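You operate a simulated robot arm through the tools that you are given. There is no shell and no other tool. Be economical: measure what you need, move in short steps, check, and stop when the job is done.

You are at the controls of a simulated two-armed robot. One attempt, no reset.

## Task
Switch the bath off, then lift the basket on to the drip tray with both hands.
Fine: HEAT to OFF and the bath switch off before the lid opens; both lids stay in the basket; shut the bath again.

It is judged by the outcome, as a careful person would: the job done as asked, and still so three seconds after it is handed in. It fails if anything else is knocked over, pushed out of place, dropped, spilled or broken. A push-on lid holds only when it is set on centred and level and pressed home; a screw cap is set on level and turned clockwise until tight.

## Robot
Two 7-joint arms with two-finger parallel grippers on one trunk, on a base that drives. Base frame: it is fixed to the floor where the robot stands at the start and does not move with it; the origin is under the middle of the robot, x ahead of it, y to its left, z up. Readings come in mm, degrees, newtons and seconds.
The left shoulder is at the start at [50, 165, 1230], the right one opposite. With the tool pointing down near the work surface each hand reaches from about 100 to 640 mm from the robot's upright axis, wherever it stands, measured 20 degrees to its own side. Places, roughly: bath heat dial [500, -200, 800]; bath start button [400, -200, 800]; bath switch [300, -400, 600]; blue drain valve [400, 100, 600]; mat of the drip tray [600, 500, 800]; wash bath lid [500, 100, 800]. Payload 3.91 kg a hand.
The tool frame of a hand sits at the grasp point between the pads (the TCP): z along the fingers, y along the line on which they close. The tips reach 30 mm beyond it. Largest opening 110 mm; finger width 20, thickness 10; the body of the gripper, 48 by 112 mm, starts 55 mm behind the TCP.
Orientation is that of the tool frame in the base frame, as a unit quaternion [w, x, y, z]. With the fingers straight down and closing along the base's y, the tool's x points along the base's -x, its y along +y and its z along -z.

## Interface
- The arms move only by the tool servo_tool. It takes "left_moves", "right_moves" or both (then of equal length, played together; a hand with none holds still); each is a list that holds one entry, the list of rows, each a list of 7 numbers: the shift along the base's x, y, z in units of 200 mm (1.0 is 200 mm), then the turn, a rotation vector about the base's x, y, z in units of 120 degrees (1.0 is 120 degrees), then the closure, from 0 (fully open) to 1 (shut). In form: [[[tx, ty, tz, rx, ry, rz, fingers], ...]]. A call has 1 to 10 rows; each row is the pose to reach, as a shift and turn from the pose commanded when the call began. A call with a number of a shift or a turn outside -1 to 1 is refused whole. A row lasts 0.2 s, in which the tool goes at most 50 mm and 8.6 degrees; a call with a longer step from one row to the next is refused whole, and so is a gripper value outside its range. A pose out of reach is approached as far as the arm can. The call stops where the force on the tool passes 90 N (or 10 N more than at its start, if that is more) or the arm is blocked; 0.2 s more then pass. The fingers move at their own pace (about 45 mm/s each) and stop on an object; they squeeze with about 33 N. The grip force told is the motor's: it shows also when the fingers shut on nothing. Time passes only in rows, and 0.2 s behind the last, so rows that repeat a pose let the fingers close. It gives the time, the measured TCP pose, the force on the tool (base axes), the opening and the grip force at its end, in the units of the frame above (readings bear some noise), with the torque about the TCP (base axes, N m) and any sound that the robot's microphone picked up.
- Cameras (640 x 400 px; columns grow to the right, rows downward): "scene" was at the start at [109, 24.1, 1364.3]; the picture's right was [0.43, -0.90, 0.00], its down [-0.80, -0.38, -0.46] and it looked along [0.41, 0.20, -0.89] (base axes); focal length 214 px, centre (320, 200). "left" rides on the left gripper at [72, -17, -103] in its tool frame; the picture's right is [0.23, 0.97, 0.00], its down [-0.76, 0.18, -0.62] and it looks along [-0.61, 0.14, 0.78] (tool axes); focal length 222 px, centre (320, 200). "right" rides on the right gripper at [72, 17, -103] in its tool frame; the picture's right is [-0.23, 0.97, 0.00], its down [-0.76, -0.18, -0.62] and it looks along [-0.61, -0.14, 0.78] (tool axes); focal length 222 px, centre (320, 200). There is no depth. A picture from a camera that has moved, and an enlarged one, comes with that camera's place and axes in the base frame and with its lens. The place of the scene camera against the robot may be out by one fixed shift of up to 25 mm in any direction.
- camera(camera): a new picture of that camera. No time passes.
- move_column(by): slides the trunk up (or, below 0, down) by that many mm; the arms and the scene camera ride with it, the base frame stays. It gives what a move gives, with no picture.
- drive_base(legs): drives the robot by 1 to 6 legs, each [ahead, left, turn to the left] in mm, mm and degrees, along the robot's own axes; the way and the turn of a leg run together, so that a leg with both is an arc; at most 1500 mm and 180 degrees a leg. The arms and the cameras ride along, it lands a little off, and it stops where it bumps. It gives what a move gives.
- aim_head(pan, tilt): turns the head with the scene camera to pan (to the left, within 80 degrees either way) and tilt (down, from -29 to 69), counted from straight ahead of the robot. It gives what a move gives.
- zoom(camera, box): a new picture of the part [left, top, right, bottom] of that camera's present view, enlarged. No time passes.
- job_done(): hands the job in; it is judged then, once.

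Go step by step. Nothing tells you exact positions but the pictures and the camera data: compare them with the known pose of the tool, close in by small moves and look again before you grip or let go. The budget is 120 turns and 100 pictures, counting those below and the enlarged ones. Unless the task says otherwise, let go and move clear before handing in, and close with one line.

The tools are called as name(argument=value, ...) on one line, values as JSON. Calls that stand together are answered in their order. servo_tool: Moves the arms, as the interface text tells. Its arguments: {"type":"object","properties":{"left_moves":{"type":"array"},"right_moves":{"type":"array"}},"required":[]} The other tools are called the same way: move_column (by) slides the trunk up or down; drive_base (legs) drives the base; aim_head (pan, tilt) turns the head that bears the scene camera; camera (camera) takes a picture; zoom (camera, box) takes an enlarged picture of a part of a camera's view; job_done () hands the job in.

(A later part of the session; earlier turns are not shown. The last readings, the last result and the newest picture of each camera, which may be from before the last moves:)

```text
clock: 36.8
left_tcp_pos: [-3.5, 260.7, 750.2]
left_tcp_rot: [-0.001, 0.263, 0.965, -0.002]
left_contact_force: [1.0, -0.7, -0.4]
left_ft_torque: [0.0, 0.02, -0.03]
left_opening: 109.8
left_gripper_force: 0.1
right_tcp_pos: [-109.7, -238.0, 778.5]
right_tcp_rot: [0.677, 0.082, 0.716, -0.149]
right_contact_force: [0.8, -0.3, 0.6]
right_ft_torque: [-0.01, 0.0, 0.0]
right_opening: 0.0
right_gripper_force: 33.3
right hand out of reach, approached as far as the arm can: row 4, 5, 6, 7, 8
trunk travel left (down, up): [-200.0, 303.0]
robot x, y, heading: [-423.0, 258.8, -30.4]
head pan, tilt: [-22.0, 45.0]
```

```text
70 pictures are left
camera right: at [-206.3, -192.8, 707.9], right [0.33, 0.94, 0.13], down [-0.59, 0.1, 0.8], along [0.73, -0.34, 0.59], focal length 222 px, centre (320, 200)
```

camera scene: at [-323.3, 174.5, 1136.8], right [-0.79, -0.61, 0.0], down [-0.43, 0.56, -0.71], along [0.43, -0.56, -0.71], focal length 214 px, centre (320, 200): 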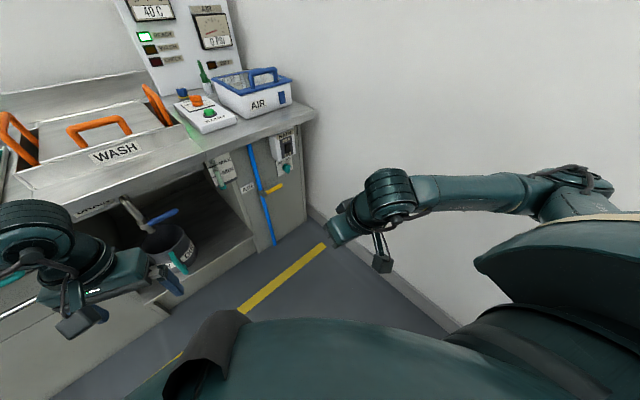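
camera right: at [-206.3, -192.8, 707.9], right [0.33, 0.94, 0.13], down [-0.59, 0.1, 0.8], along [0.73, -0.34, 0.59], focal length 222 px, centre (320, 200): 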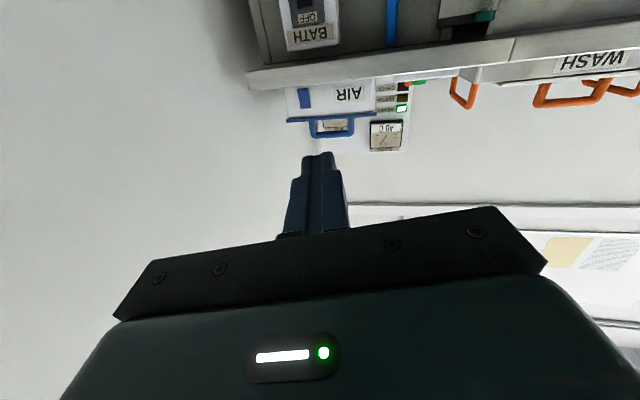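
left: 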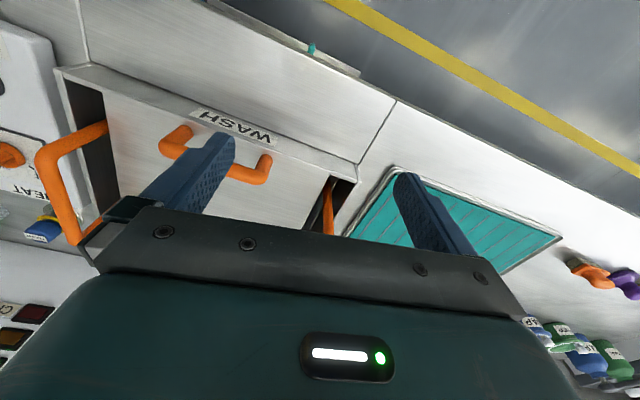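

The hand now points forward (yaw -19°). I lift and tuck the left hand so it clears the counter, then approach the switch by base and column.

servo_tool(left_moves=[[[-0.1, 0.06, 0.2, 0, 0, 0, 0.5], [-0.2, 0.12, 0.4, 0, 0, 0, 0.5], [-0.3, 0.18, 0.6, 0, 0, 0, 0.5], [-0.4, 0.24, 0.8, 0, 0, 0, 0.5], [-0.5, 0.3, 1.0, 0, 0, 0, 0.5]]])

servo_tool(left_moves=[[[0, 0, 0.2, 0, 0, 0, 0.5], [0, 0, 0.4, 0, 0, 0, 0.5], [0, 0, 0.5, 0, 0, 0, 0.5]]])

move_column(by=-138)

camera(camera="right")

camera(camera="scene")

```text
clock: 38.0
left_tcp_pos: [-104.5, 319.9, 953.5]
left_tcp_rot: [-0.001, 0.262, 0.965, -0.001]
left_contact_force: [0.0, 0.3, 0.4]
left_ft_torque: [-0.01, -0.04, 0.03]
left_opening: 55.1
left_gripper_force: 0.0
right_tcp_pos: [-110.3, -236.8, 779.4]
right_tcp_rot: [0.677, 0.083, 0.716, -0.15]
right_contact_force: [-1.2, -0.4, 0.1]
right_ft_torque: [0.02, -0.02, 0.03]
right_opening: 0.0
right_gripper_force: 33.0
trunk travel left (down, up): [-200.0, 303.0]
robot x, y, heading: [-419.8, 254.0, -30.8]
head pan, tilt: [-22.0, 45.0]
```

```text
clock: 38.8
left_tcp_pos: [-103.7, 319.5, 1054.3]
left_tcp_rot: [-0.001, 0.263, 0.965, -0.002]
left_contact_force: [-0.5, -0.9, -0.6]
left_ft_torque: [0.02, -0.01, -0.01]
left_opening: 54.9
left_gripper_force: 0.1
right_tcp_pos: [-110.6, -236.4, 778.9]
right_tcp_rot: [0.677, 0.083, 0.716, -0.15]
right_contact_force: [-0.4, -1.0, 0.4]
right_ft_torque: [0.0, 0.03, 0.0]
right_opening: 0.0
right_gripper_force: 32.5
trunk travel left (down, up): [-200.0, 303.0]
robot x, y, heading: [-420.4, 260.3, -30.4]
head pan, tilt: [-22.0, 45.0]
```

```text
clock: 40.4
left_tcp_pos: [-103.7, 321.0, 915.0]
left_tcp_rot: [0.0, 0.261, 0.965, -0.002]
left_contact_force: [-0.6, 0.1, -0.2]
left_ft_torque: [0.0, -0.04, 0.0]
left_opening: 55.0
left_gripper_force: 0.1
right_tcp_pos: [-109.7, -237.0, 640.9]
right_tcp_rot: [0.677, 0.083, 0.716, -0.15]
right_contact_force: [0.3, 0.7, 0.4]
right_ft_torque: [0.01, 0.01, 0.0]
right_opening: 0.0
right_gripper_force: 33.3
trunk travel left (down, up): [-62.0, 441.0]
robot x, y, heading: [-424.0, 257.6, -30.5]
head pan, tilt: [-22.0, 45.0]
```

```text
69 pictures are left
camera right: at [-206.0, -192.3, 570.5], right [0.33, 0.94, 0.13], down [-0.59, 0.1, 0.8], along [0.73, -0.34, 0.59], focal length 222 px, centre (320, 200)
```

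right: 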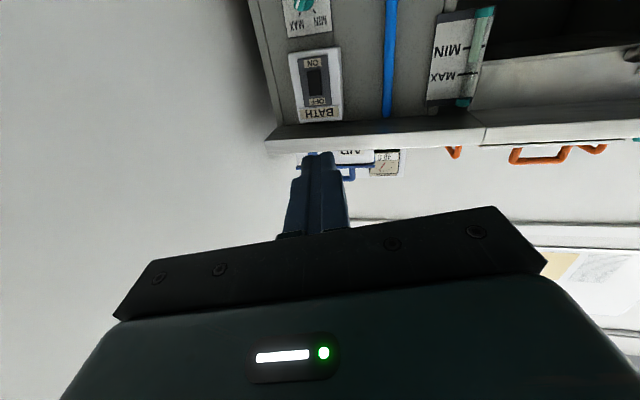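

```text
68 pictures are left
camera scene: at [-323.3, 174.5, 998.9], right [-0.79, -0.61, 0.0], down [-0.43, 0.56, -0.71], along [0.43, -0.56, -0.71], focal length 214 px, centre (320, 200)
```

scene: 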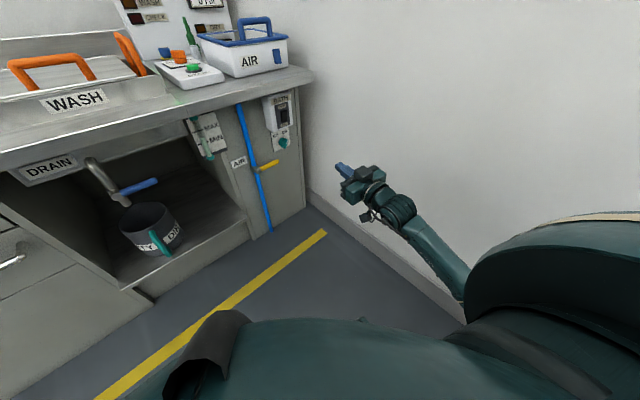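

Triangulating with two views, the rocker is near (268,-381,641), OFF half on top. I drive to a pre-press position 60 mm short of it.

drive_base(legs=[[200, 49, 0]])

move_column(by=16)

camera(camera="right")

camera(camera="scene")

```text
clock: 42.0
left_tcp_pos: [89.5, 262.4, 916.1]
left_tcp_rot: [-0.001, 0.263, 0.965, -0.002]
left_contact_force: [0.0, 0.8, 0.2]
left_ft_torque: [-0.03, 0.01, -0.02]
left_opening: 54.8
left_gripper_force: 0.2
right_tcp_pos: [81.7, -294.5, 640.8]
right_tcp_rot: [0.677, 0.083, 0.716, -0.149]
right_contact_force: [0.4, -0.4, 0.1]
right_ft_torque: [-0.03, 0.0, 0.0]
right_opening: 0.0
right_gripper_force: 32.6
trunk travel left (down, up): [-62.0, 441.0]
robot x, y, heading: [-228.8, 201.1, -30.6]
head pan, tilt: [-22.0, 45.0]
```

```text
clock: 42.6
left_tcp_pos: [90.0, 263.3, 930.5]
left_tcp_rot: [0.0, 0.264, 0.965, -0.002]
left_contact_force: [-0.3, -0.1, -0.1]
left_ft_torque: [0.0, 0.01, 0.0]
left_opening: 54.7
left_gripper_force: 0.2
right_tcp_pos: [83.1, -293.0, 657.3]
right_tcp_rot: [0.677, 0.085, 0.716, -0.151]
right_contact_force: [1.0, -0.1, 0.6]
right_ft_torque: [-0.01, 0.02, 0.01]
right_opening: 0.0
right_gripper_force: 32.9
trunk travel left (down, up): [-78.0, 425.0]
robot x, y, heading: [-229.2, 201.3, -30.8]
head pan, tilt: [-22.0, 45.0]
```

```text
67 pictures are left
camera right: at [-14.4, -249.5, 586.4], right [0.33, 0.94, 0.13], down [-0.59, 0.1, 0.8], along [0.73, -0.34, 0.59], focal length 222 px, centre (320, 200)
```

right: 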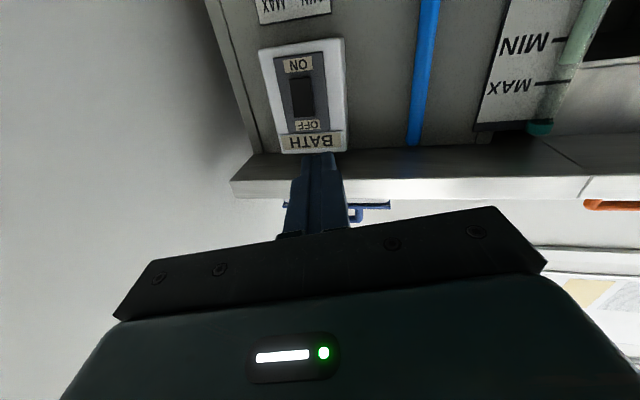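

```text
66 pictures are left
camera scene: at [-131.0, 117.4, 1014.9], right [-0.79, -0.61, 0.0], down [-0.43, 0.56, -0.71], along [0.43, -0.56, -0.71], focal length 214 px, centre (320, 200)
```

scene: 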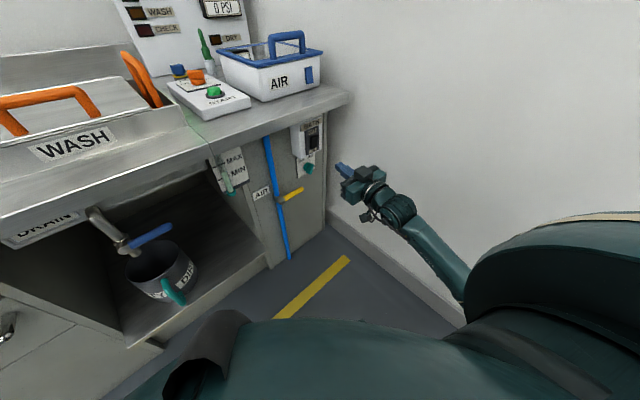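

drive_base(legs=[[136, -10, 0]])

camera(camera="right")

zoom(camera="scene", box=[270, 90, 430, 230])

```text
clock: 44.0
left_tcp_pos: [201.7, 185.6, 930.9]
left_tcp_rot: [0.0, 0.263, 0.965, -0.002]
left_contact_force: [-0.2, 0.5, 1.1]
left_ft_torque: [-0.01, 0.01, -0.02]
left_opening: 54.8
left_gripper_force: 0.0
right_tcp_pos: [192.4, -372.0, 657.1]
right_tcp_rot: [0.677, 0.084, 0.715, -0.151]
right_contact_force: [0.1, 0.3, 0.5]
right_ft_torque: [0.02, -0.01, 0.01]
right_opening: 0.2
right_gripper_force: 33.4
trunk travel left (down, up): [-78.0, 425.0]
robot x, y, heading: [-117.4, 122.5, -30.8]
head pan, tilt: [-22.0, 45.0]
```

```text
65 pictures are left
camera right: at [97.3, -327.0, 586.5], right [0.33, 0.94, 0.13], down [-0.59, 0.1, 0.8], along [0.73, -0.34, 0.59], focal length 222 px, centre (320, 200)
```

right: 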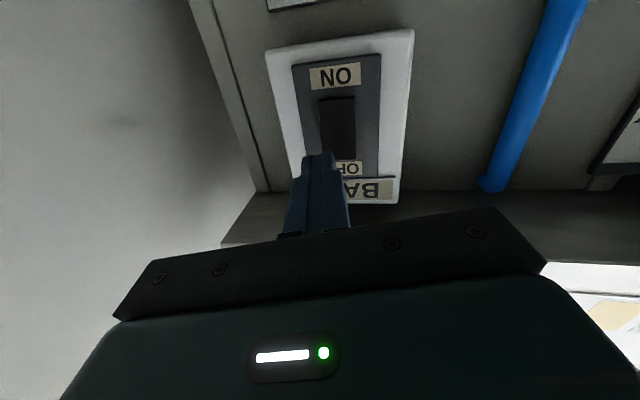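

```text
2.86 times, centred on (350, 160) of scene
camera zoom: at [-19.4, 39.9, 1014.8], right [-0.79, -0.61, 0.0], down [-0.43, 0.56, -0.71], along [0.43, -0.56, -0.71], focal length 613 px, centre (234, 314)
```

zoom: 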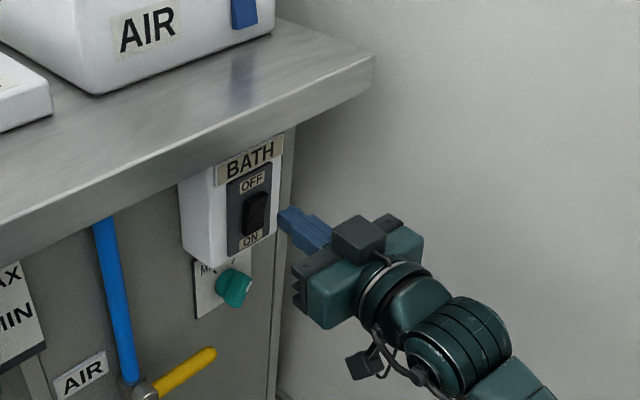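

The finger tips are ~38 mm in front of the OFF half of the rocker. I push forward in +x.

servo_tool(right_moves=[[[0.1, 0.015, 0, 0, 0, 0, 1], [0.16, 0.015, 0, 0, 0, 0, 1], [0.19, 0.015, 0, 0, 0, 0, 1], [0.21, 0.015, 0, 0, 0, 0, 1]]])

camera(camera="right")

zoom(camera="scene", box=[290, 110, 390, 180])

```text
clock: 44.8
left_tcp_pos: [197.4, 184.8, 931.9]
left_tcp_rot: [0.0, 0.266, 0.964, -0.002]
left_contact_force: [-0.3, -0.2, -0.6]
left_ft_torque: [0.03, 0.01, -0.01]
left_opening: 55.0
left_gripper_force: 0.0
right_tcp_pos: [219.0, -377.8, 660.4]
right_tcp_rot: [0.677, 0.082, 0.717, -0.145]
right_contact_force: [-25.4, 9.7, 5.9]
right_ft_torque: [0.1, 0.08, 0.21]
right_opening: 0.1
right_gripper_force: 32.9
right hand out of reach, approached as far as the arm can: row 1, 2, 3, 4
trunk travel left (down, up): [-78.0, 425.0]
robot x, y, heading: [-115.6, 126.5, -31.2]
head pan, tilt: [-22.0, 45.0]
stopped in row 4 (right hand): the force on the tool passed its limit at 99 N (the readings are from after the stop); the commanded pose is now the measured one
```

```text
63 pictures are left
camera right: at [122.0, -333.3, 590.0], right [0.32, 0.94, 0.13], down [-0.59, 0.09, 0.8], along [0.74, -0.34, 0.58], focal length 222 px, centre (320, 200)
```

right: 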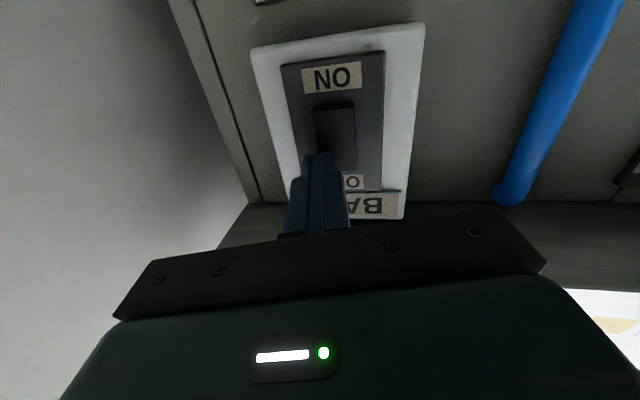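

```text
5.71 times, centred on (340, 145) of scene
camera zoom: at [-22.9, 41.1, 1015.2], right [-0.8, -0.6, 0.0], down [-0.43, 0.56, -0.71], along [0.43, -0.56, -0.71], focal length 1226 px, centre (206, 514)
```

zoom: 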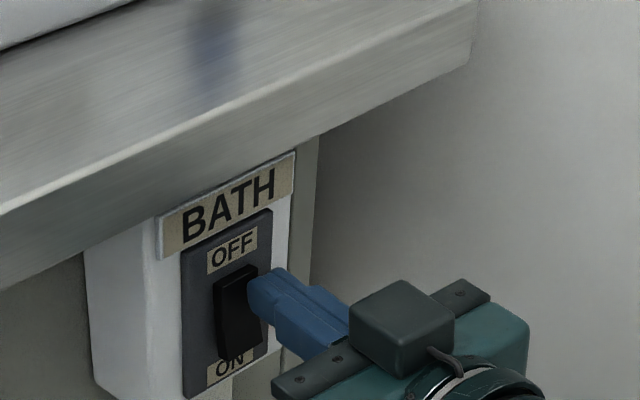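

servo_tool(right_moves=[[[-0.15, 0, 0, 0, 0, 0, 1], [-0.3, 0.1, 0, 0, 0, 0, 1]]])

camera(camera="right")

zoom(camera="scene", box=[290, 110, 390, 180])

```text
clock: 45.4
left_tcp_pos: [198.3, 185.0, 931.9]
left_tcp_rot: [-0.001, 0.265, 0.964, -0.001]
left_contact_force: [0.7, -0.6, 0.6]
left_ft_torque: [-0.02, 0.02, -0.03]
left_opening: 55.1
left_gripper_force: 0.0
right_tcp_pos: [161.5, -360.5, 658.1]
right_tcp_rot: [0.675, 0.083, 0.719, -0.145]
right_contact_force: [0.3, -0.6, -0.1]
right_ft_torque: [0.02, 0.02, 0.01]
right_opening: 0.0
right_gripper_force: 33.1
trunk travel left (down, up): [-78.0, 425.0]
robot x, y, heading: [-115.0, 123.1, -30.7]
head pan, tilt: [-22.0, 45.0]
```

```text
61 pictures are left
camera right: at [65.3, -314.9, 588.5], right [0.33, 0.94, 0.13], down [-0.59, 0.09, 0.8], along [0.74, -0.34, 0.58], focal length 222 px, centre (320, 200)
```

right: 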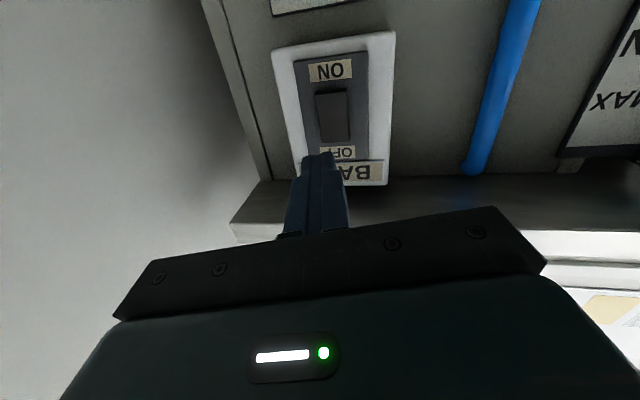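

```text
5.71 times, centred on (340, 145) of scene
camera zoom: at [-20.8, 40.1, 1014.8], right [-0.8, -0.61, 0.0], down [-0.43, 0.56, -0.71], along [0.43, -0.56, -0.71], focal length 1226 px, centre (206, 514)
```

zoom: 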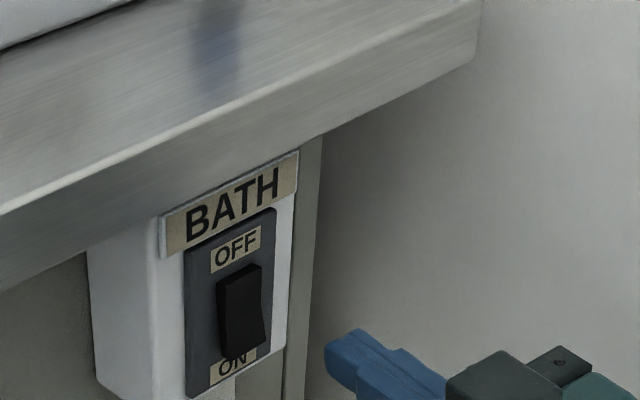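

The rocker's lower half now stands proud, so it seems off. I back away and check the panel lights.

drive_base(legs=[[-250, 0, 0]])

aim_head(pan=0, tilt=20)

camera(camera="scene")

```text
clock: 47.2
left_tcp_pos: [-20.0, 314.0, 931.9]
left_tcp_rot: [-0.001, 0.267, 0.964, -0.002]
left_contact_force: [-0.3, -0.1, 0.6]
left_ft_torque: [0.01, -0.05, -0.03]
left_opening: 54.9
left_gripper_force: 0.0
right_tcp_pos: [-59.9, -229.2, 658.3]
right_tcp_rot: [0.674, 0.084, 0.719, -0.146]
right_contact_force: [1.0, 0.0, 0.2]
right_ft_torque: [0.03, 0.0, 0.04]
right_opening: 0.0
right_gripper_force: 33.1
trunk travel left (down, up): [-78.0, 425.0]
robot x, y, heading: [-336.4, 252.7, -31.0]
head pan, tilt: [-22.0, 45.0]
```

```text
clock: 48.1
left_tcp_pos: [-20.5, 314.8, 931.3]
left_tcp_rot: [0.0, 0.267, 0.964, -0.001]
left_contact_force: [-0.1, 1.0, -0.2]
left_ft_torque: [-0.02, -0.03, -0.02]
left_opening: 55.2
left_gripper_force: 0.0
right_tcp_pos: [-60.1, -228.0, 658.4]
right_tcp_rot: [0.674, 0.085, 0.719, -0.147]
right_contact_force: [-0.2, 0.3, 0.2]
right_ft_torque: [0.01, 0.01, -0.01]
right_opening: 0.0
right_gripper_force: 32.5
trunk travel left (down, up): [-78.0, 425.0]
robot x, y, heading: [-339.2, 256.6, -31.1]
head pan, tilt: [0.0, 20.0]
```

```text
59 pictures are left
camera scene: at [-211.0, 188.6, 1053.4], right [-0.52, -0.86, 0.0], down [-0.29, 0.18, -0.94], along [0.81, -0.48, -0.34], focal length 214 px, centre (320, 200)
```

scene: 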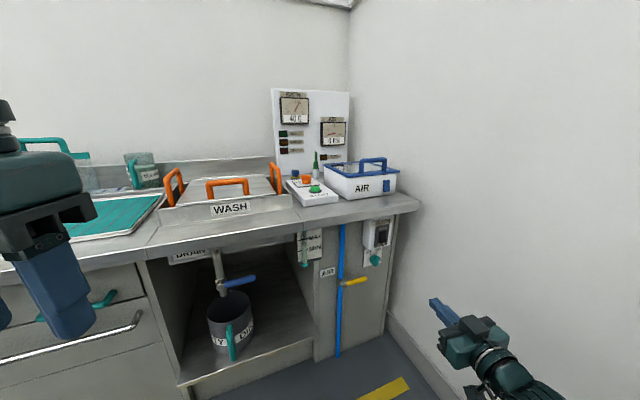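

READY has gone dark: the bath is off. Now I restore the right hand to point down, raise the trunk and return in front of the bath.

servo_tool(right_moves=[[[-0.02, 0.0, 0.05, 0.023, 0.067, 0, 1], [-0.04, 0.0, 0.1, 0.046, 0.134, 0, 1], [-0.06, 0, 0.15, 0.069, 0.201, 0, 1], [-0.08, 0, 0.2, 0.093, 0.268, 0, 1], [-0.1, 0, 0.25, 0.116, 0.335, 0, 0.9], [-0.12, 0, 0.3, 0.139, 0.402, 0, 0.8], [-0.14, 0, 0.35, 0.162, 0.469, 0, 0.7], [-0.16, 0, 0.4, 0.185, 0.536, 0, 0.6], [-0.18, 0, 0.45, 0.209, 0.603, 0, 0.5], [-0.2, 0, 0.5, 0.232, 0.67, 0, 0.5]]])

move_column(by=372)

drive_base(legs=[[0, 0, 31]])

aim_head(pan=-10, tilt=45)

camera(camera="scene")

```text
clock: 50.3
left_tcp_pos: [-21.2, 315.0, 931.7]
left_tcp_rot: [0.0, 0.267, 0.964, -0.002]
left_contact_force: [-0.9, 0.3, 0.1]
left_ft_torque: [-0.01, 0.01, -0.01]
left_opening: 54.6
left_gripper_force: 0.0
right_tcp_pos: [-101.4, -227.5, 757.5]
right_tcp_rot: [0.018, 0.117, 0.993, -0.003]
right_contact_force: [-0.2, -0.1, -0.7]
right_ft_torque: [0.0, -0.02, 0.0]
right_opening: 55.1
right_gripper_force: 0.0
trunk travel left (down, up): [-78.0, 425.0]
robot x, y, heading: [-339.7, 253.3, -30.8]
head pan, tilt: [0.0, 20.0]
```

```text
clock: 53.9
left_tcp_pos: [-20.3, 315.9, 1304.6]
left_tcp_rot: [0.0, 0.266, 0.964, -0.002]
left_contact_force: [0.2, -0.1, 0.7]
left_ft_torque: [-0.02, -0.01, 0.03]
left_opening: 54.9
left_gripper_force: 0.0
right_tcp_pos: [-100.1, -227.9, 1128.5]
right_tcp_rot: [0.018, 0.118, 0.993, -0.003]
right_contact_force: [-0.3, -0.2, 0.6]
right_ft_torque: [-0.02, 0.01, 0.0]
right_opening: 55.1
right_gripper_force: 0.1
trunk travel left (down, up): [-450.0, 53.0]
robot x, y, heading: [-339.5, 253.4, -31.2]
head pan, tilt: [0.0, 20.0]
```

```text
clock: 55.8
left_tcp_pos: [-94.3, 465.9, 1303.8]
left_tcp_rot: [0.0, 0.007, 1.0, -0.002]
left_contact_force: [0.3, -0.2, -0.6]
left_ft_torque: [-0.03, 0.0, 0.0]
left_opening: 55.1
left_gripper_force: 0.0
right_tcp_pos: [109.9, -43.6, 1128.9]
right_tcp_rot: [0.018, -0.144, 0.989, 0.001]
right_contact_force: [-0.4, 0.2, 0.3]
right_ft_torque: [0.02, -0.01, 0.01]
right_opening: 55.1
right_gripper_force: 0.0
trunk travel left (down, up): [-450.0, 53.0]
robot x, y, heading: [-341.0, 251.3, -0.8]
head pan, tilt: [0.0, 20.0]
```

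```text
clock: 56.7
left_tcp_pos: [-93.7, 464.7, 1303.1]
left_tcp_rot: [0.0, 0.006, 1.0, -0.002]
left_contact_force: [-0.3, 0.5, 0.0]
left_ft_torque: [0.07, 0.01, 0.02]
left_opening: 55.0
left_gripper_force: 0.1
right_tcp_pos: [110.0, -44.3, 1128.5]
right_tcp_rot: [0.019, -0.145, 0.989, 0.002]
right_contact_force: [0.2, -0.1, 0.3]
right_ft_torque: [-0.01, 0.0, -0.01]
right_opening: 55.1
right_gripper_force: 0.0
trunk travel left (down, up): [-450.0, 53.0]
robot x, y, heading: [-342.4, 251.8, -1.1]
head pan, tilt: [-10.0, 45.0]
```

```text
58 pictures are left
camera scene: at [-206.7, 236.0, 1386.9], right [-0.19, -0.98, 0.0], down [-0.69, 0.13, -0.71], along [0.7, -0.13, -0.71], focal length 214 px, centre (320, 200)
```

scene: 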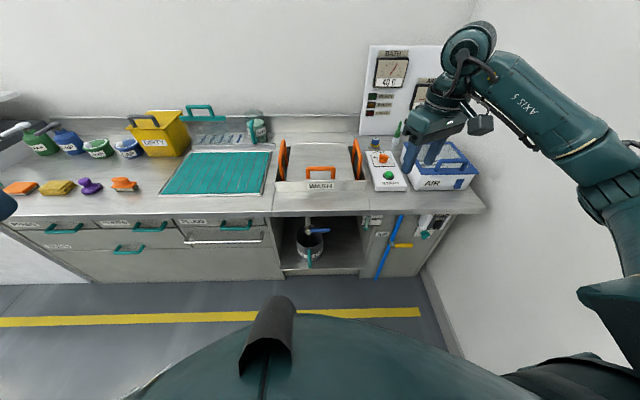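

zoom(camera="scene", box=[250, 120, 400, 214])

zoom(camera="scene", box=[110, 90, 290, 210])

```text
4.26 times, centred on (325, 167) of scene
camera zoom: at [-206.7, 236.0, 1386.9], right [-0.19, -0.98, 0.0], down [-0.69, 0.13, -0.71], along [0.7, -0.13, -0.71], focal length 913 px, centre (299, 340)
```

zoom: 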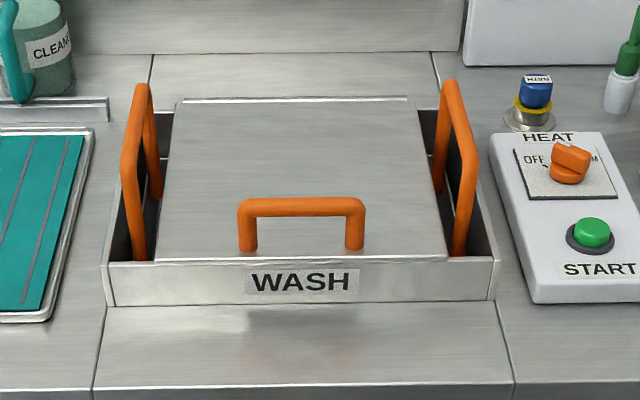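

```text
3.33 times, centred on (200, 150) of scene
camera zoom: at [-206.7, 236.0, 1386.9], right [-0.19, -0.98, 0.0], down [-0.69, 0.13, -0.71], along [0.7, -0.13, -0.71], focal length 715 px, centre (720, 367)
```

zoom: 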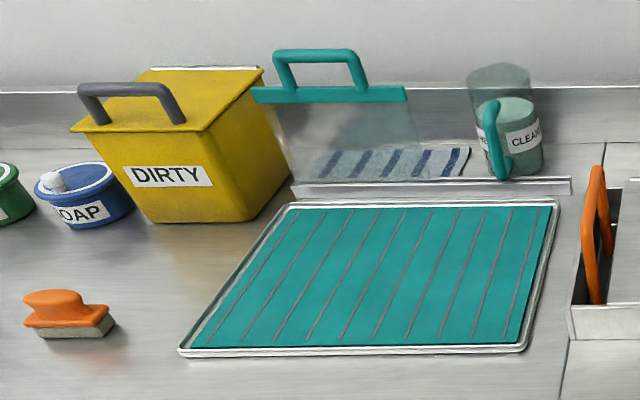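

Everything on the bench appears yawed about -7° from base x. The basket handles' bars run fore-aft near y≈-60 and y≈+235, tops at z≈895. I drive to face the bath squarely.

drive_base(legs=[[0, -99, 0], [330, 0, 0], [0, 0, -6]])

servo_tool(left_moves=[[[0.1, 0, -0.2, 0, 0, 0, 0.3], [0.2, 0, -0.4, 0, 0, 0, 0.3], [0.3, 0, -0.6, 0, 0, 0, 0.3], [0.4, 0, -0.8, 0, 0, 0, 0], [0.5, 0, -1.0, 0, 0, 0, 0]]], right_moves=[[[-0.1, -0.05, -0.05, 0, 0, -0.05, 0.5], [-0.2, -0.1, -0.1, 0, 0, -0.1, 0.5], [-0.3, -0.15, -0.15, 0, 0, -0.14, 0.3], [-0.4, -0.2, -0.2, 0, 0, -0.14, 0], [-0.5, -0.2, -0.2, 0, 0, -0.14, 0]]])

aim_head(pan=0, tilt=58)

camera(camera="scene")

camera(camera="left")

camera(camera="right")

```text
clock: 60.6
left_tcp_pos: [259.5, 341.1, 1303.3]
left_tcp_rot: [0.0, 0.054, 0.999, -0.001]
left_contact_force: [0.1, -0.3, 0.0]
left_ft_torque: [0.02, 0.0, 0.01]
left_opening: 55.3
left_gripper_force: 0.1
right_tcp_pos: [413.8, -186.1, 1128.1]
right_tcp_rot: [0.02, -0.097, 0.995, 0.001]
right_contact_force: [-0.6, -0.9, 0.0]
right_ft_torque: [-0.03, 0.0, 0.02]
right_opening: 54.8
right_gripper_force: 0.0
trunk travel left (down, up): [-450.0, 53.0]
robot x, y, heading: [-3.4, 155.7, -6.2]
head pan, tilt: [-10.0, 45.0]
```

```text
clock: 61.8
left_tcp_pos: [364.5, 341.3, 1105.6]
left_tcp_rot: [0.001, 0.054, 0.999, -0.002]
left_contact_force: [0.4, -0.6, 0.1]
left_ft_torque: [-0.06, 0.01, 0.01]
left_opening: 110.0
left_gripper_force: 0.0
right_tcp_pos: [312.7, -224.0, 1088.1]
right_tcp_rot: [0.019, 0.05, 0.999, -0.002]
right_contact_force: [0.6, -0.5, -0.2]
right_ft_torque: [0.0, 0.0, -0.03]
right_opening: 109.9
right_gripper_force: 0.0
trunk travel left (down, up): [-450.0, 53.0]
robot x, y, heading: [-3.2, 152.6, -6.3]
head pan, tilt: [-10.0, 45.0]
```

```text
clock: 62.5
left_tcp_pos: [362.2, 340.6, 1105.9]
left_tcp_rot: [0.0, 0.054, 0.999, -0.001]
left_contact_force: [-0.3, 0.2, 0.0]
left_ft_torque: [0.0, -0.04, 0.01]
left_opening: 110.0
left_gripper_force: 0.0
right_tcp_pos: [313.6, -225.3, 1088.2]
right_tcp_rot: [0.019, 0.049, 0.999, -0.002]
right_contact_force: [0.3, 0.4, -0.3]
right_ft_torque: [0.01, -0.01, 0.03]
right_opening: 109.7
right_gripper_force: 0.0
trunk travel left (down, up): [-450.0, 53.0]
robot x, y, heading: [-6.5, 154.7, -6.6]
head pan, tilt: [0.0, 58.0]
```

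```text
55 pictures are left
camera scene: at [116.4, 140.1, 1369.8], right [-0.11, -0.99, 0.0], down [-0.84, 0.09, -0.53], along [0.53, -0.06, -0.85], focal length 214 px, centre (320, 200)
```

scene: 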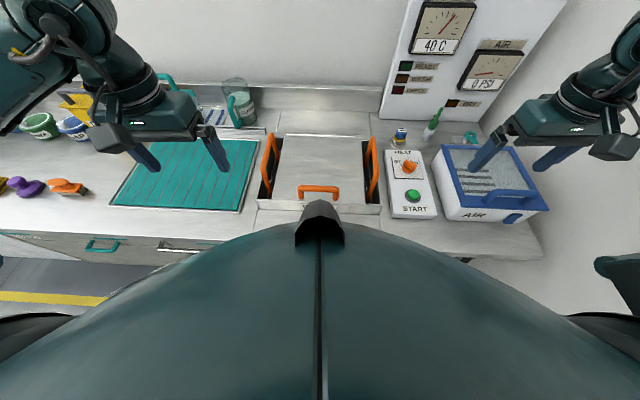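

```text
54 pictures are left
camera left: at [290.5, 332.9, 1209.6], right [-0.12, 0.99, 0.0], down [0.78, 0.1, 0.62], along [0.62, 0.07, -0.78], focal length 222 px, centre (320, 200)
```

left: 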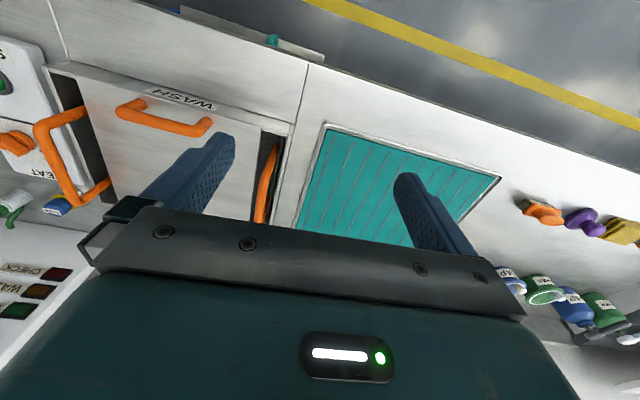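

```text
53 pictures are left
camera right: at [240.4, -199.9, 1188.1], right [0.32, 0.95, 0.01], down [0.72, -0.25, 0.65], along [0.62, -0.21, -0.76], focal length 222 px, centre (320, 200)
```

right: 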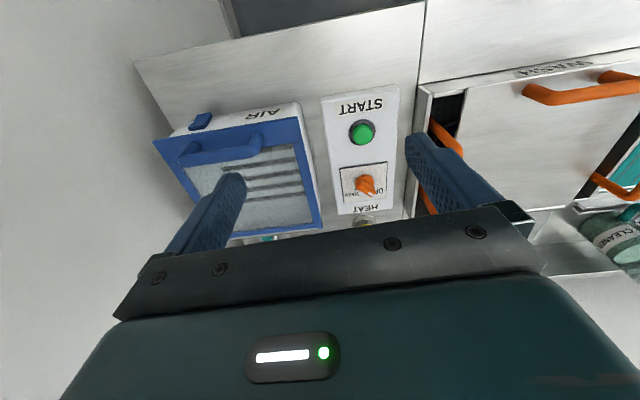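

zoom(camera="scene", box=[240, 120, 440, 230])

```text
3.20 times, centred on (340, 175) of scene
camera zoom: at [116.4, 140.1, 1369.8], right [-0.11, -0.99, 0.0], down [-0.84, 0.09, -0.53], along [0.53, -0.06, -0.85], focal length 686 px, centre (256, 280)
```

zoom: 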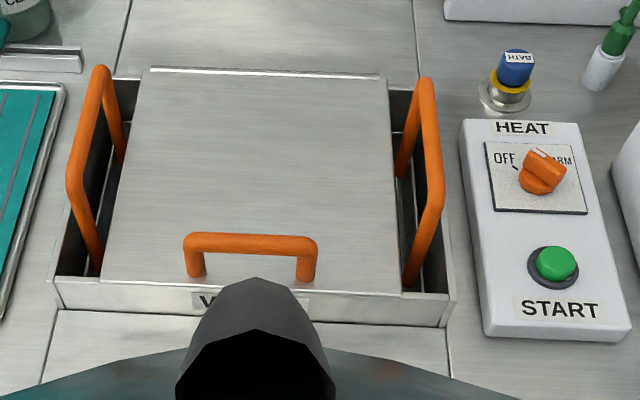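

The bench yaw is about -9°, handle bars' middles near (528,-70) and (581,250), tops ~895; lid handle bar about (451,106,855). I square up to the bath and bring the right hand, turned 90°, over the lid handle.

drive_base(legs=[[34, 25, 0], [0, 0, -2.7]])

servo_tool(right_moves=[[[0.02, 0.14, 0, 0, 0, -0.07, 0], [0.04, 0.28, 0, 0, 0, -0.14, 0], [0.06, 0.42, 0, 0, 0, -0.21, 0], [0.08, 0.56, 0, 0, 0, -0.28, 0], [0.1, 0.7, 0, 0, 0, -0.35, 0], [0.13, 0.84, 0, 0, 0, -0.42, 0], [0.16, 0.98, 0, 0, 0, -0.49, 0], [0.16, 1, 0, 0, 0, -0.56, 0], [0.16, 1, 0, 0, 0, -0.63, 0], [0.16, 1, 0, 0, 0, -0.7, 0]]])

camera(camera="right")

```text
clock: 63.8
left_tcp_pos: [409.3, 343.8, 1104.6]
left_tcp_rot: [-0.001, 0.079, 0.997, -0.001]
left_contact_force: [-0.4, -1.4, 0.5]
left_ft_torque: [-0.02, -0.02, -0.02]
left_opening: 110.0
left_gripper_force: 0.0
right_tcp_pos: [332.4, -220.2, 1088.2]
right_tcp_rot: [0.018, 0.072, 0.997, -0.003]
right_contact_force: [-0.3, 0.4, 0.4]
right_ft_torque: [0.03, -0.02, -0.03]
right_opening: 109.9
right_gripper_force: 0.1
trunk travel left (down, up): [-450.0, 53.0]
robot x, y, heading: [33.0, 176.9, -9.1]
head pan, tilt: [0.0, 58.0]
```

```text
clock: 66.0
left_tcp_pos: [409.4, 344.0, 1104.8]
left_tcp_rot: [0.0, 0.078, 0.997, -0.003]
left_contact_force: [0.1, 0.4, -0.1]
left_ft_torque: [-0.01, 0.01, 0.0]
left_opening: 110.0
left_gripper_force: 0.1
right_tcp_pos: [365.0, -17.8, 1087.6]
right_tcp_rot: [0.012, 0.723, 0.691, -0.014]
right_contact_force: [0.2, 0.0, 1.0]
right_ft_torque: [0.01, 0.03, -0.01]
right_opening: 110.0
right_gripper_force: 0.0
trunk travel left (down, up): [-450.0, 53.0]
robot x, y, heading: [33.1, 173.1, -9.0]
head pan, tilt: [0.0, 58.0]
```

```text
51 pictures are left
camera right: at [385.8, 57.3, 1187.9], right [0.96, -0.27, 0.01], down [-0.21, -0.73, 0.65], along [-0.17, -0.63, -0.76], focal length 222 px, centre (320, 200)
```

right: 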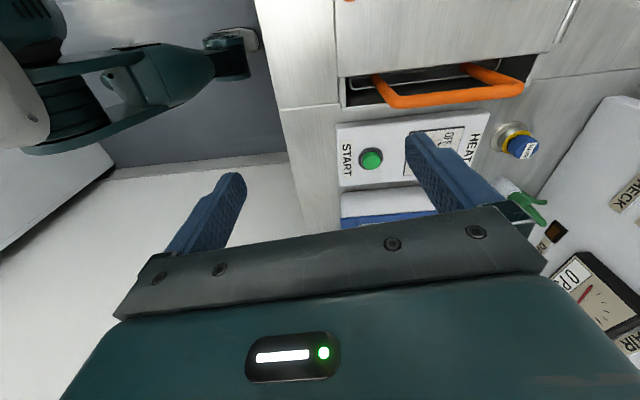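

servo_tool(right_moves=[[[0.1, 0.15, -0.1, 0.0177, 0, -0.055, 0.2], [0.2, 0.3, -0.2, 0.0177, 0, -0.055, 0.4], [0.3, 0.45, -0.3, 0.0177, 0, -0.055, 0.5], [0.43, 0.6, -0.4, 0.0177, 0, -0.055, 0.5], [0.43, 0.62, -0.6, 0.0177, 0, -0.055, 0.5]]])

camera(camera="right")

camera(camera="scene")

```text
clock: 67.2
left_tcp_pos: [409.8, 343.1, 1106.0]
left_tcp_rot: [-0.001, 0.078, 0.997, -0.002]
left_contact_force: [-0.2, -0.3, 0.4]
left_ft_torque: [0.02, 0.02, 0.0]
left_opening: 110.2
left_gripper_force: 0.1
right_tcp_pos: [450.3, 104.5, 967.6]
right_tcp_rot: [-0.002, 0.761, 0.649, -0.001]
right_contact_force: [0.4, -0.8, -0.2]
right_ft_torque: [0.0, 0.02, 0.02]
right_opening: 55.1
right_gripper_force: 0.1
trunk travel left (down, up): [-450.0, 53.0]
robot x, y, heading: [32.7, 174.3, -9.1]
head pan, tilt: [0.0, 58.0]
```

```text
50 pictures are left
camera right: at [479.8, 174.6, 1071.5], right [0.93, -0.38, 0.0], down [-0.29, -0.72, 0.62], along [-0.24, -0.58, -0.78], focal length 222 px, centre (320, 200)
```

right: 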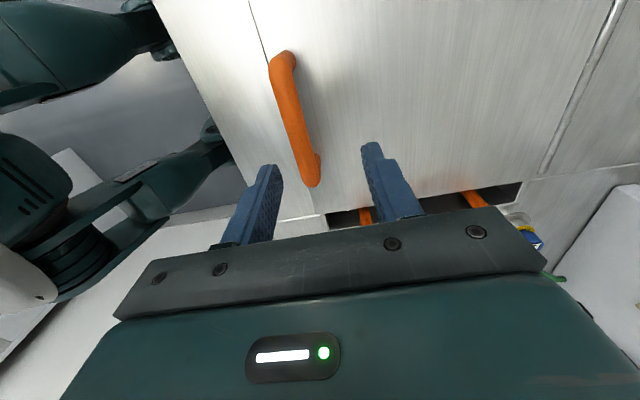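

```text
49 pictures are left
camera scene: at [153.3, 156.1, 1369.8], right [-0.16, -0.99, 0.0], down [-0.84, 0.13, -0.53], along [0.52, -0.08, -0.85], focal length 214 px, centre (320, 200)
```

scene: 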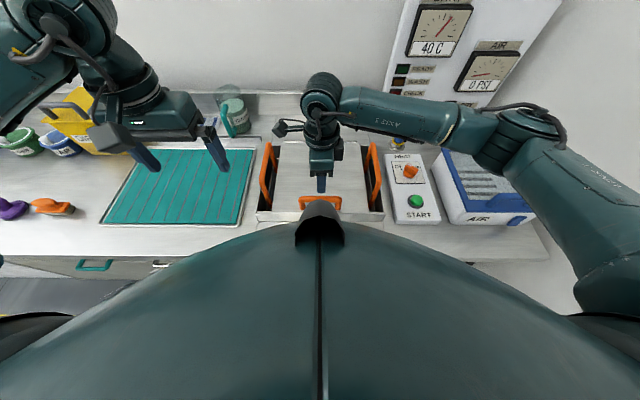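

servo_tool(right_moves=[[[-0.05, 0.03, -0.1, 0, 0, 0, 0.5], [-0.09, 0.04, -0.25, 0, 0, 0, 0.5], [-0.09, 0.04, -0.34, 0, 0, 0, 0.5]]])

camera(camera="right")

```text
clock: 68.0
left_tcp_pos: [410.2, 342.3, 1104.6]
left_tcp_rot: [0.0, 0.079, 0.997, -0.002]
left_contact_force: [-0.1, 0.0, 0.4]
left_ft_torque: [0.03, 0.04, -0.05]
left_opening: 110.2
left_gripper_force: 0.1
right_tcp_pos: [431.0, 112.8, 901.3]
right_tcp_rot: [-0.002, 0.76, 0.649, -0.001]
right_contact_force: [-0.3, 0.7, -0.1]
right_ft_torque: [0.02, 0.02, 0.01]
right_opening: 54.9
right_gripper_force: 0.2
trunk travel left (down, up): [-450.0, 53.0]
robot x, y, heading: [33.2, 175.4, -8.9]
head pan, tilt: [0.0, 58.0]
```

```text
48 pictures are left
camera right: at [460.8, 183.1, 1003.9], right [0.93, -0.38, 0.0], down [-0.29, -0.72, 0.62], along [-0.24, -0.58, -0.78], focal length 222 px, centre (320, 200)
```

right: 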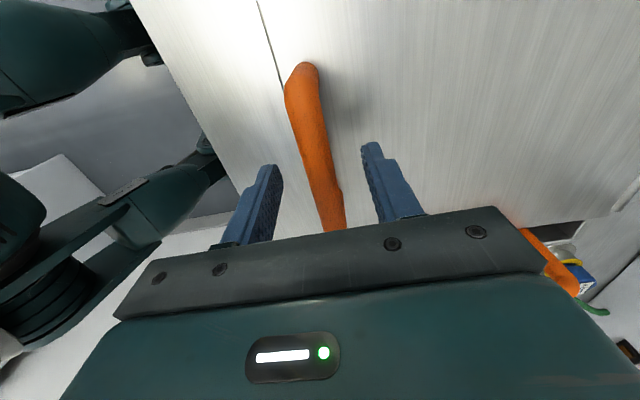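

servo_tool(right_moves=[[[0.005, 0.04, -0.12, 0, 0, 0, 0.5], [0.005, 0.04, -0.19, 0, 0, 0, 0.5]]])

camera(camera="right")

zoom(camera="scene", box=[240, 120, 400, 230])

```text
clock: 68.6
left_tcp_pos: [406.1, 342.2, 1108.2]
left_tcp_rot: [0.003, 0.079, 0.997, 0.0]
left_contact_force: [0.5, -0.6, 0.5]
left_ft_torque: [-0.01, 0.02, -0.01]
left_opening: 110.1
left_gripper_force: 0.0
right_tcp_pos: [432.5, 120.8, 869.5]
right_tcp_rot: [0.001, 0.762, 0.648, 0.005]
right_contact_force: [-6.7, -9.8, 47.6]
right_ft_torque: [-0.69, -1.14, -0.04]
right_opening: 52.8
right_gripper_force: 0.1
trunk travel left (down, up): [-450.0, 53.0]
robot x, y, heading: [36.1, 173.7, -9.2]
head pan, tilt: [0.0, 58.0]
```

```text
47 pictures are left
camera right: at [460.4, 189.6, 972.5], right [0.93, -0.38, 0.01], down [-0.3, -0.73, 0.62], along [-0.23, -0.57, -0.79], focal length 222 px, centre (320, 200)
```

right: 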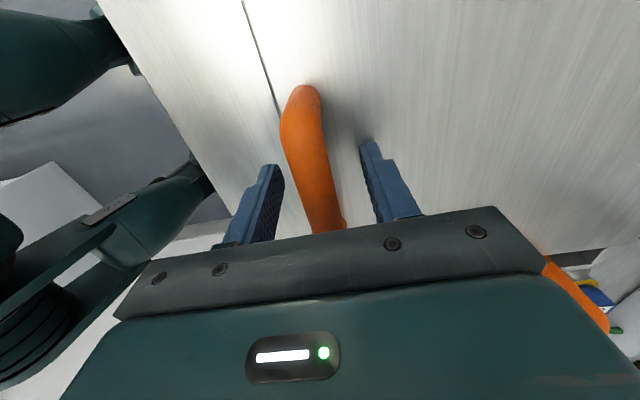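

```text
3.64 times, centred on (320, 175) of scene
camera zoom: at [148.2, 155.7, 1371.2], right [-0.16, -0.99, 0.0], down [-0.83, 0.13, -0.53], along [0.53, -0.08, -0.85], focal length 780 px, centre (320, 291)
```

zoom: 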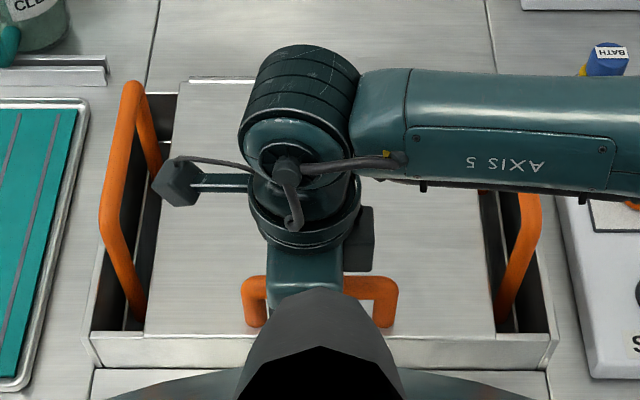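

The tips touch the lid (z≈840). I raise 6 mm and close on the bar.

servo_tool(right_moves=[[[0, 0, 0.05, 0, 0, 0, 0.5], [0, 0, 0.05, 0, 0, 0, 1], [0, 0, 0.05, 0, 0, 0, 1], [0, 0, 0.05, 0, 0, 0, 1], [0, 0, 0.05, 0, 0, 0, 1], [0, 0, 0.05, 0, 0, 0, 1]]])

camera(camera="right")

```text
clock: 70.0
left_tcp_pos: [408.6, 342.8, 1104.9]
left_tcp_rot: [-0.001, 0.078, 0.997, -0.002]
left_contact_force: [0.2, 0.1, -0.1]
left_ft_torque: [-0.06, -0.04, 0.01]
left_opening: 109.9
left_gripper_force: 0.1
right_tcp_pos: [432.8, 120.4, 870.1]
right_tcp_rot: [-0.003, 0.761, 0.648, -0.002]
right_contact_force: [6.9, -0.5, -4.7]
right_ft_torque: [0.02, 0.09, -0.42]
right_opening: 18.0
right_gripper_force: 45.3
trunk travel left (down, up): [-450.0, 53.0]
robot x, y, heading: [33.8, 173.9, -9.0]
head pan, tilt: [0.0, 58.0]
```

```text
45 pictures are left
camera right: at [462.7, 189.8, 972.5], right [0.93, -0.38, -0.01], down [-0.29, -0.72, 0.63], along [-0.24, -0.58, -0.78], focal length 222 px, centre (320, 200)
```

right: 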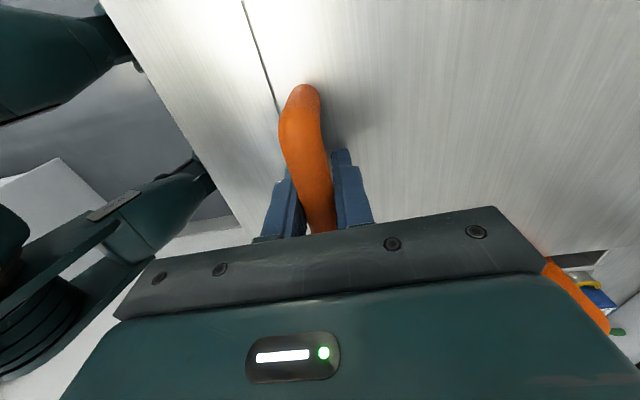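

Gripped (18 mm bar). Since the lid swings back about its rear hinge while the hand stays vertical, I regrip 10 mm higher to leave room, then start lifting along the arc.

servo_tool(right_moves=[[[0, 0, 0, 0, 0, 0, 0.7], [0, 0, 0, 0, 0, 0, 0.7], [0, 0, 0.04, 0, 0, 0, 0.7], [0, 0, 0.04, 0, 0, 0, 1], [0, 0, 0.04, 0, 0, 0, 1], [0, 0, 0.04, 0, 0, 0, 1]]])

servo_tool(right_moves=[[[0.005, -0.001, 0.115, 0, 0, 0, 1], [0.03, -0.005, 0.23, 0, 0, 0, 1], [0.064, -0.01, 0.343, 0, 0, 0, 1], [0.11, -0.018, 0.45, 0, 0, 0, 1]]])

camera(camera="scene")

camera(camera="right")

```text
clock: 71.4
left_tcp_pos: [410.9, 343.4, 1106.2]
left_tcp_rot: [0.0, 0.078, 0.997, -0.001]
left_contact_force: [0.6, 0.7, -0.3]
left_ft_torque: [0.04, -0.05, 0.03]
left_opening: 110.0
left_gripper_force: 0.0
right_tcp_pos: [433.1, 121.1, 880.0]
right_tcp_rot: [-0.002, 0.761, 0.649, -0.002]
right_contact_force: [4.1, -0.1, 0.7]
right_ft_torque: [0.06, -0.01, -0.38]
right_opening: 17.3
right_gripper_force: 44.9
trunk travel left (down, up): [-450.0, 53.0]
robot x, y, heading: [35.6, 176.5, -9.1]
head pan, tilt: [0.0, 58.0]
```

```text
clock: 72.4
left_tcp_pos: [416.3, 343.4, 1102.2]
left_tcp_rot: [-0.004, 0.078, 0.997, -0.002]
left_contact_force: [-0.1, -1.0, -0.7]
left_ft_torque: [-0.02, 0.02, 0.0]
left_opening: 109.9
left_gripper_force: 0.1
right_tcp_pos: [463.8, 116.3, 968.2]
right_tcp_rot: [0.001, 0.763, 0.646, -0.003]
right_contact_force: [42.5, -0.1, -29.7]
right_ft_torque: [0.02, 0.21, -0.2]
right_opening: 17.9
right_gripper_force: 45.1
trunk travel left (down, up): [-450.0, 53.0]
robot x, y, heading: [35.5, 176.7, -9.2]
head pan, tilt: [0.0, 58.0]
```

```text
44 pictures are left
camera scene: at [160.8, 156.0, 1368.7], right [-0.16, -0.99, 0.0], down [-0.84, 0.13, -0.52], along [0.52, -0.08, -0.85], focal length 214 px, centre (320, 200)
```

scene: 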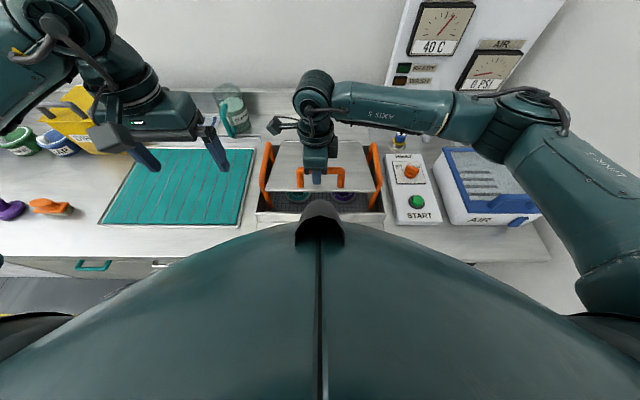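

```text
43 pictures are left
camera right: at [492.8, 185.1, 1069.4], right [0.92, -0.38, 0.0], down [-0.3, -0.72, 0.63], along [-0.24, -0.58, -0.78], focal length 222 px, centre (320, 200)
```

right: 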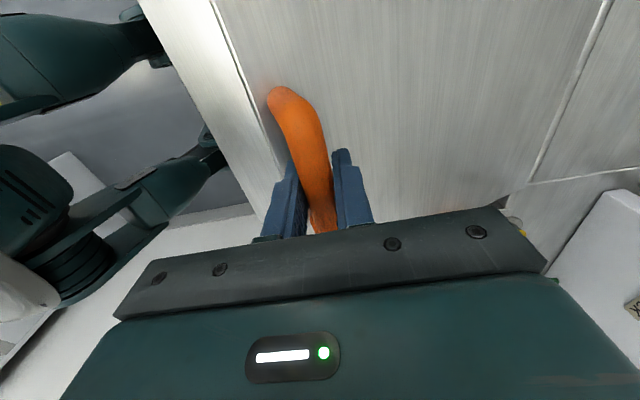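

The lid swings on its rear hinge (radius about 216 mm) and two jar lids lie in the basket. I follow the corrected arc further.

servo_tool(right_moves=[[[0.144, -0.02, 0.125, 0, 0, 0, 1], [0.262, -0.043, 0.245, 0, 0, 0, 1], [0.383, -0.06, 0.335, 0, 0, 0, 1], [0.514, -0.08, 0.405, 0, 0, 0, 1]]])

camera(camera="scene")

```text
clock: 73.4
left_tcp_pos: [405.2, 342.4, 1108.2]
left_tcp_rot: [0.002, 0.078, 0.997, -0.002]
left_contact_force: [0.9, 0.2, 0.6]
left_ft_torque: [0.0, -0.02, 0.0]
left_opening: 109.9
left_gripper_force: 0.0
right_tcp_pos: [552.6, 102.8, 1058.5]
right_tcp_rot: [0.0, 0.759, 0.651, 0.001]
right_contact_force: [-27.7, -9.8, 33.7]
right_ft_torque: [-0.05, -0.04, -0.78]
right_opening: 17.5
right_gripper_force: 44.3
trunk travel left (down, up): [-450.0, 53.0]
robot x, y, heading: [32.7, 173.0, -9.1]
head pan, tilt: [0.0, 58.0]
```

```text
42 pictures are left
camera scene: at [146.3, 155.8, 1370.8], right [-0.16, -0.99, 0.0], down [-0.83, 0.13, -0.54], along [0.53, -0.08, -0.84], focal length 214 px, centre (320, 200)
```

scene: 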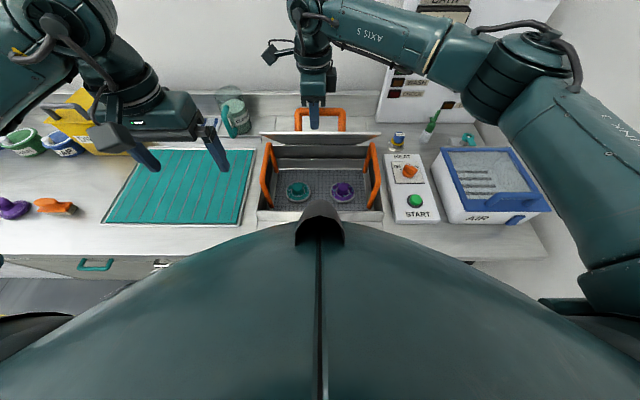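

servo_tool(right_moves=[[[0.128, -0.021, 0.115, 0, 0, 0, 1], [0.291, -0.047, 0.17, 0, 0, 0, 1], [0.464, -0.075, 0.205, 0, 0, 0, 1], [0.637, -0.103, 0.215, 0, 0, 0, 1]]])

camera(camera="scene")

camera(camera="right")

```text
clock: 74.4
left_tcp_pos: [406.3, 351.0, 1106.4]
left_tcp_rot: [0.001, 0.077, 0.997, -0.004]
left_contact_force: [-0.9, 0.6, 0.0]
left_ft_torque: [-0.01, 0.0, 0.01]
left_opening: 110.2
left_gripper_force: 0.2
right_tcp_pos: [638.8, 85.9, 1089.4]
right_tcp_rot: [0.002, 0.755, 0.655, 0.002]
right_contact_force: [-4.8, 31.8, 26.3]
right_ft_torque: [-0.2, 0.15, -1.11]
right_opening: 17.8
right_gripper_force: 43.7
right hand out of reach, approached as far as the arm can: row 3, 4
trunk travel left (down, up): [-450.0, 53.0]
robot x, y, heading: [33.2, 175.6, -8.7]
head pan, tilt: [0.0, 58.0]
```

```text
41 pictures are left
camera scene: at [149.5, 164.1, 1370.4], right [-0.15, -0.99, 0.01], down [-0.84, 0.13, -0.53], along [0.53, -0.09, -0.85], focal length 214 px, centre (320, 200)
```

scene: 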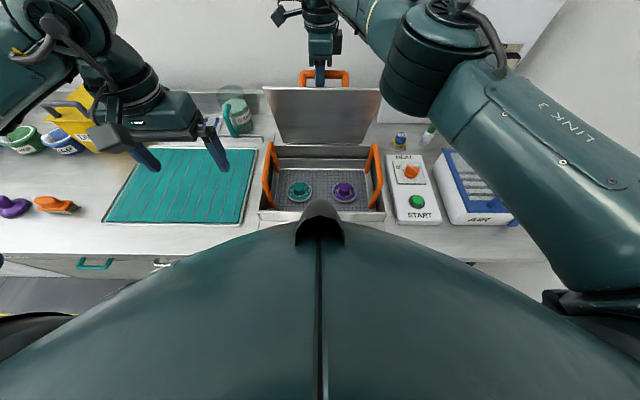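

```text
40 pictures are left
camera right: at [666.4, 155.8, 1192.1], right [0.93, -0.36, 0.0], down [-0.29, -0.73, 0.62], along [-0.22, -0.58, -0.78], focal length 222 px, centre (320, 200)
```

right: 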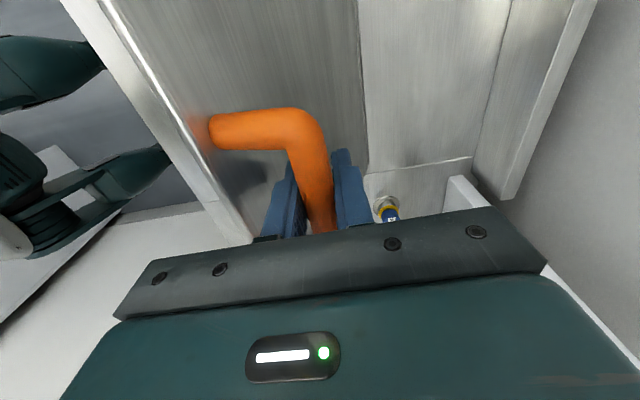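

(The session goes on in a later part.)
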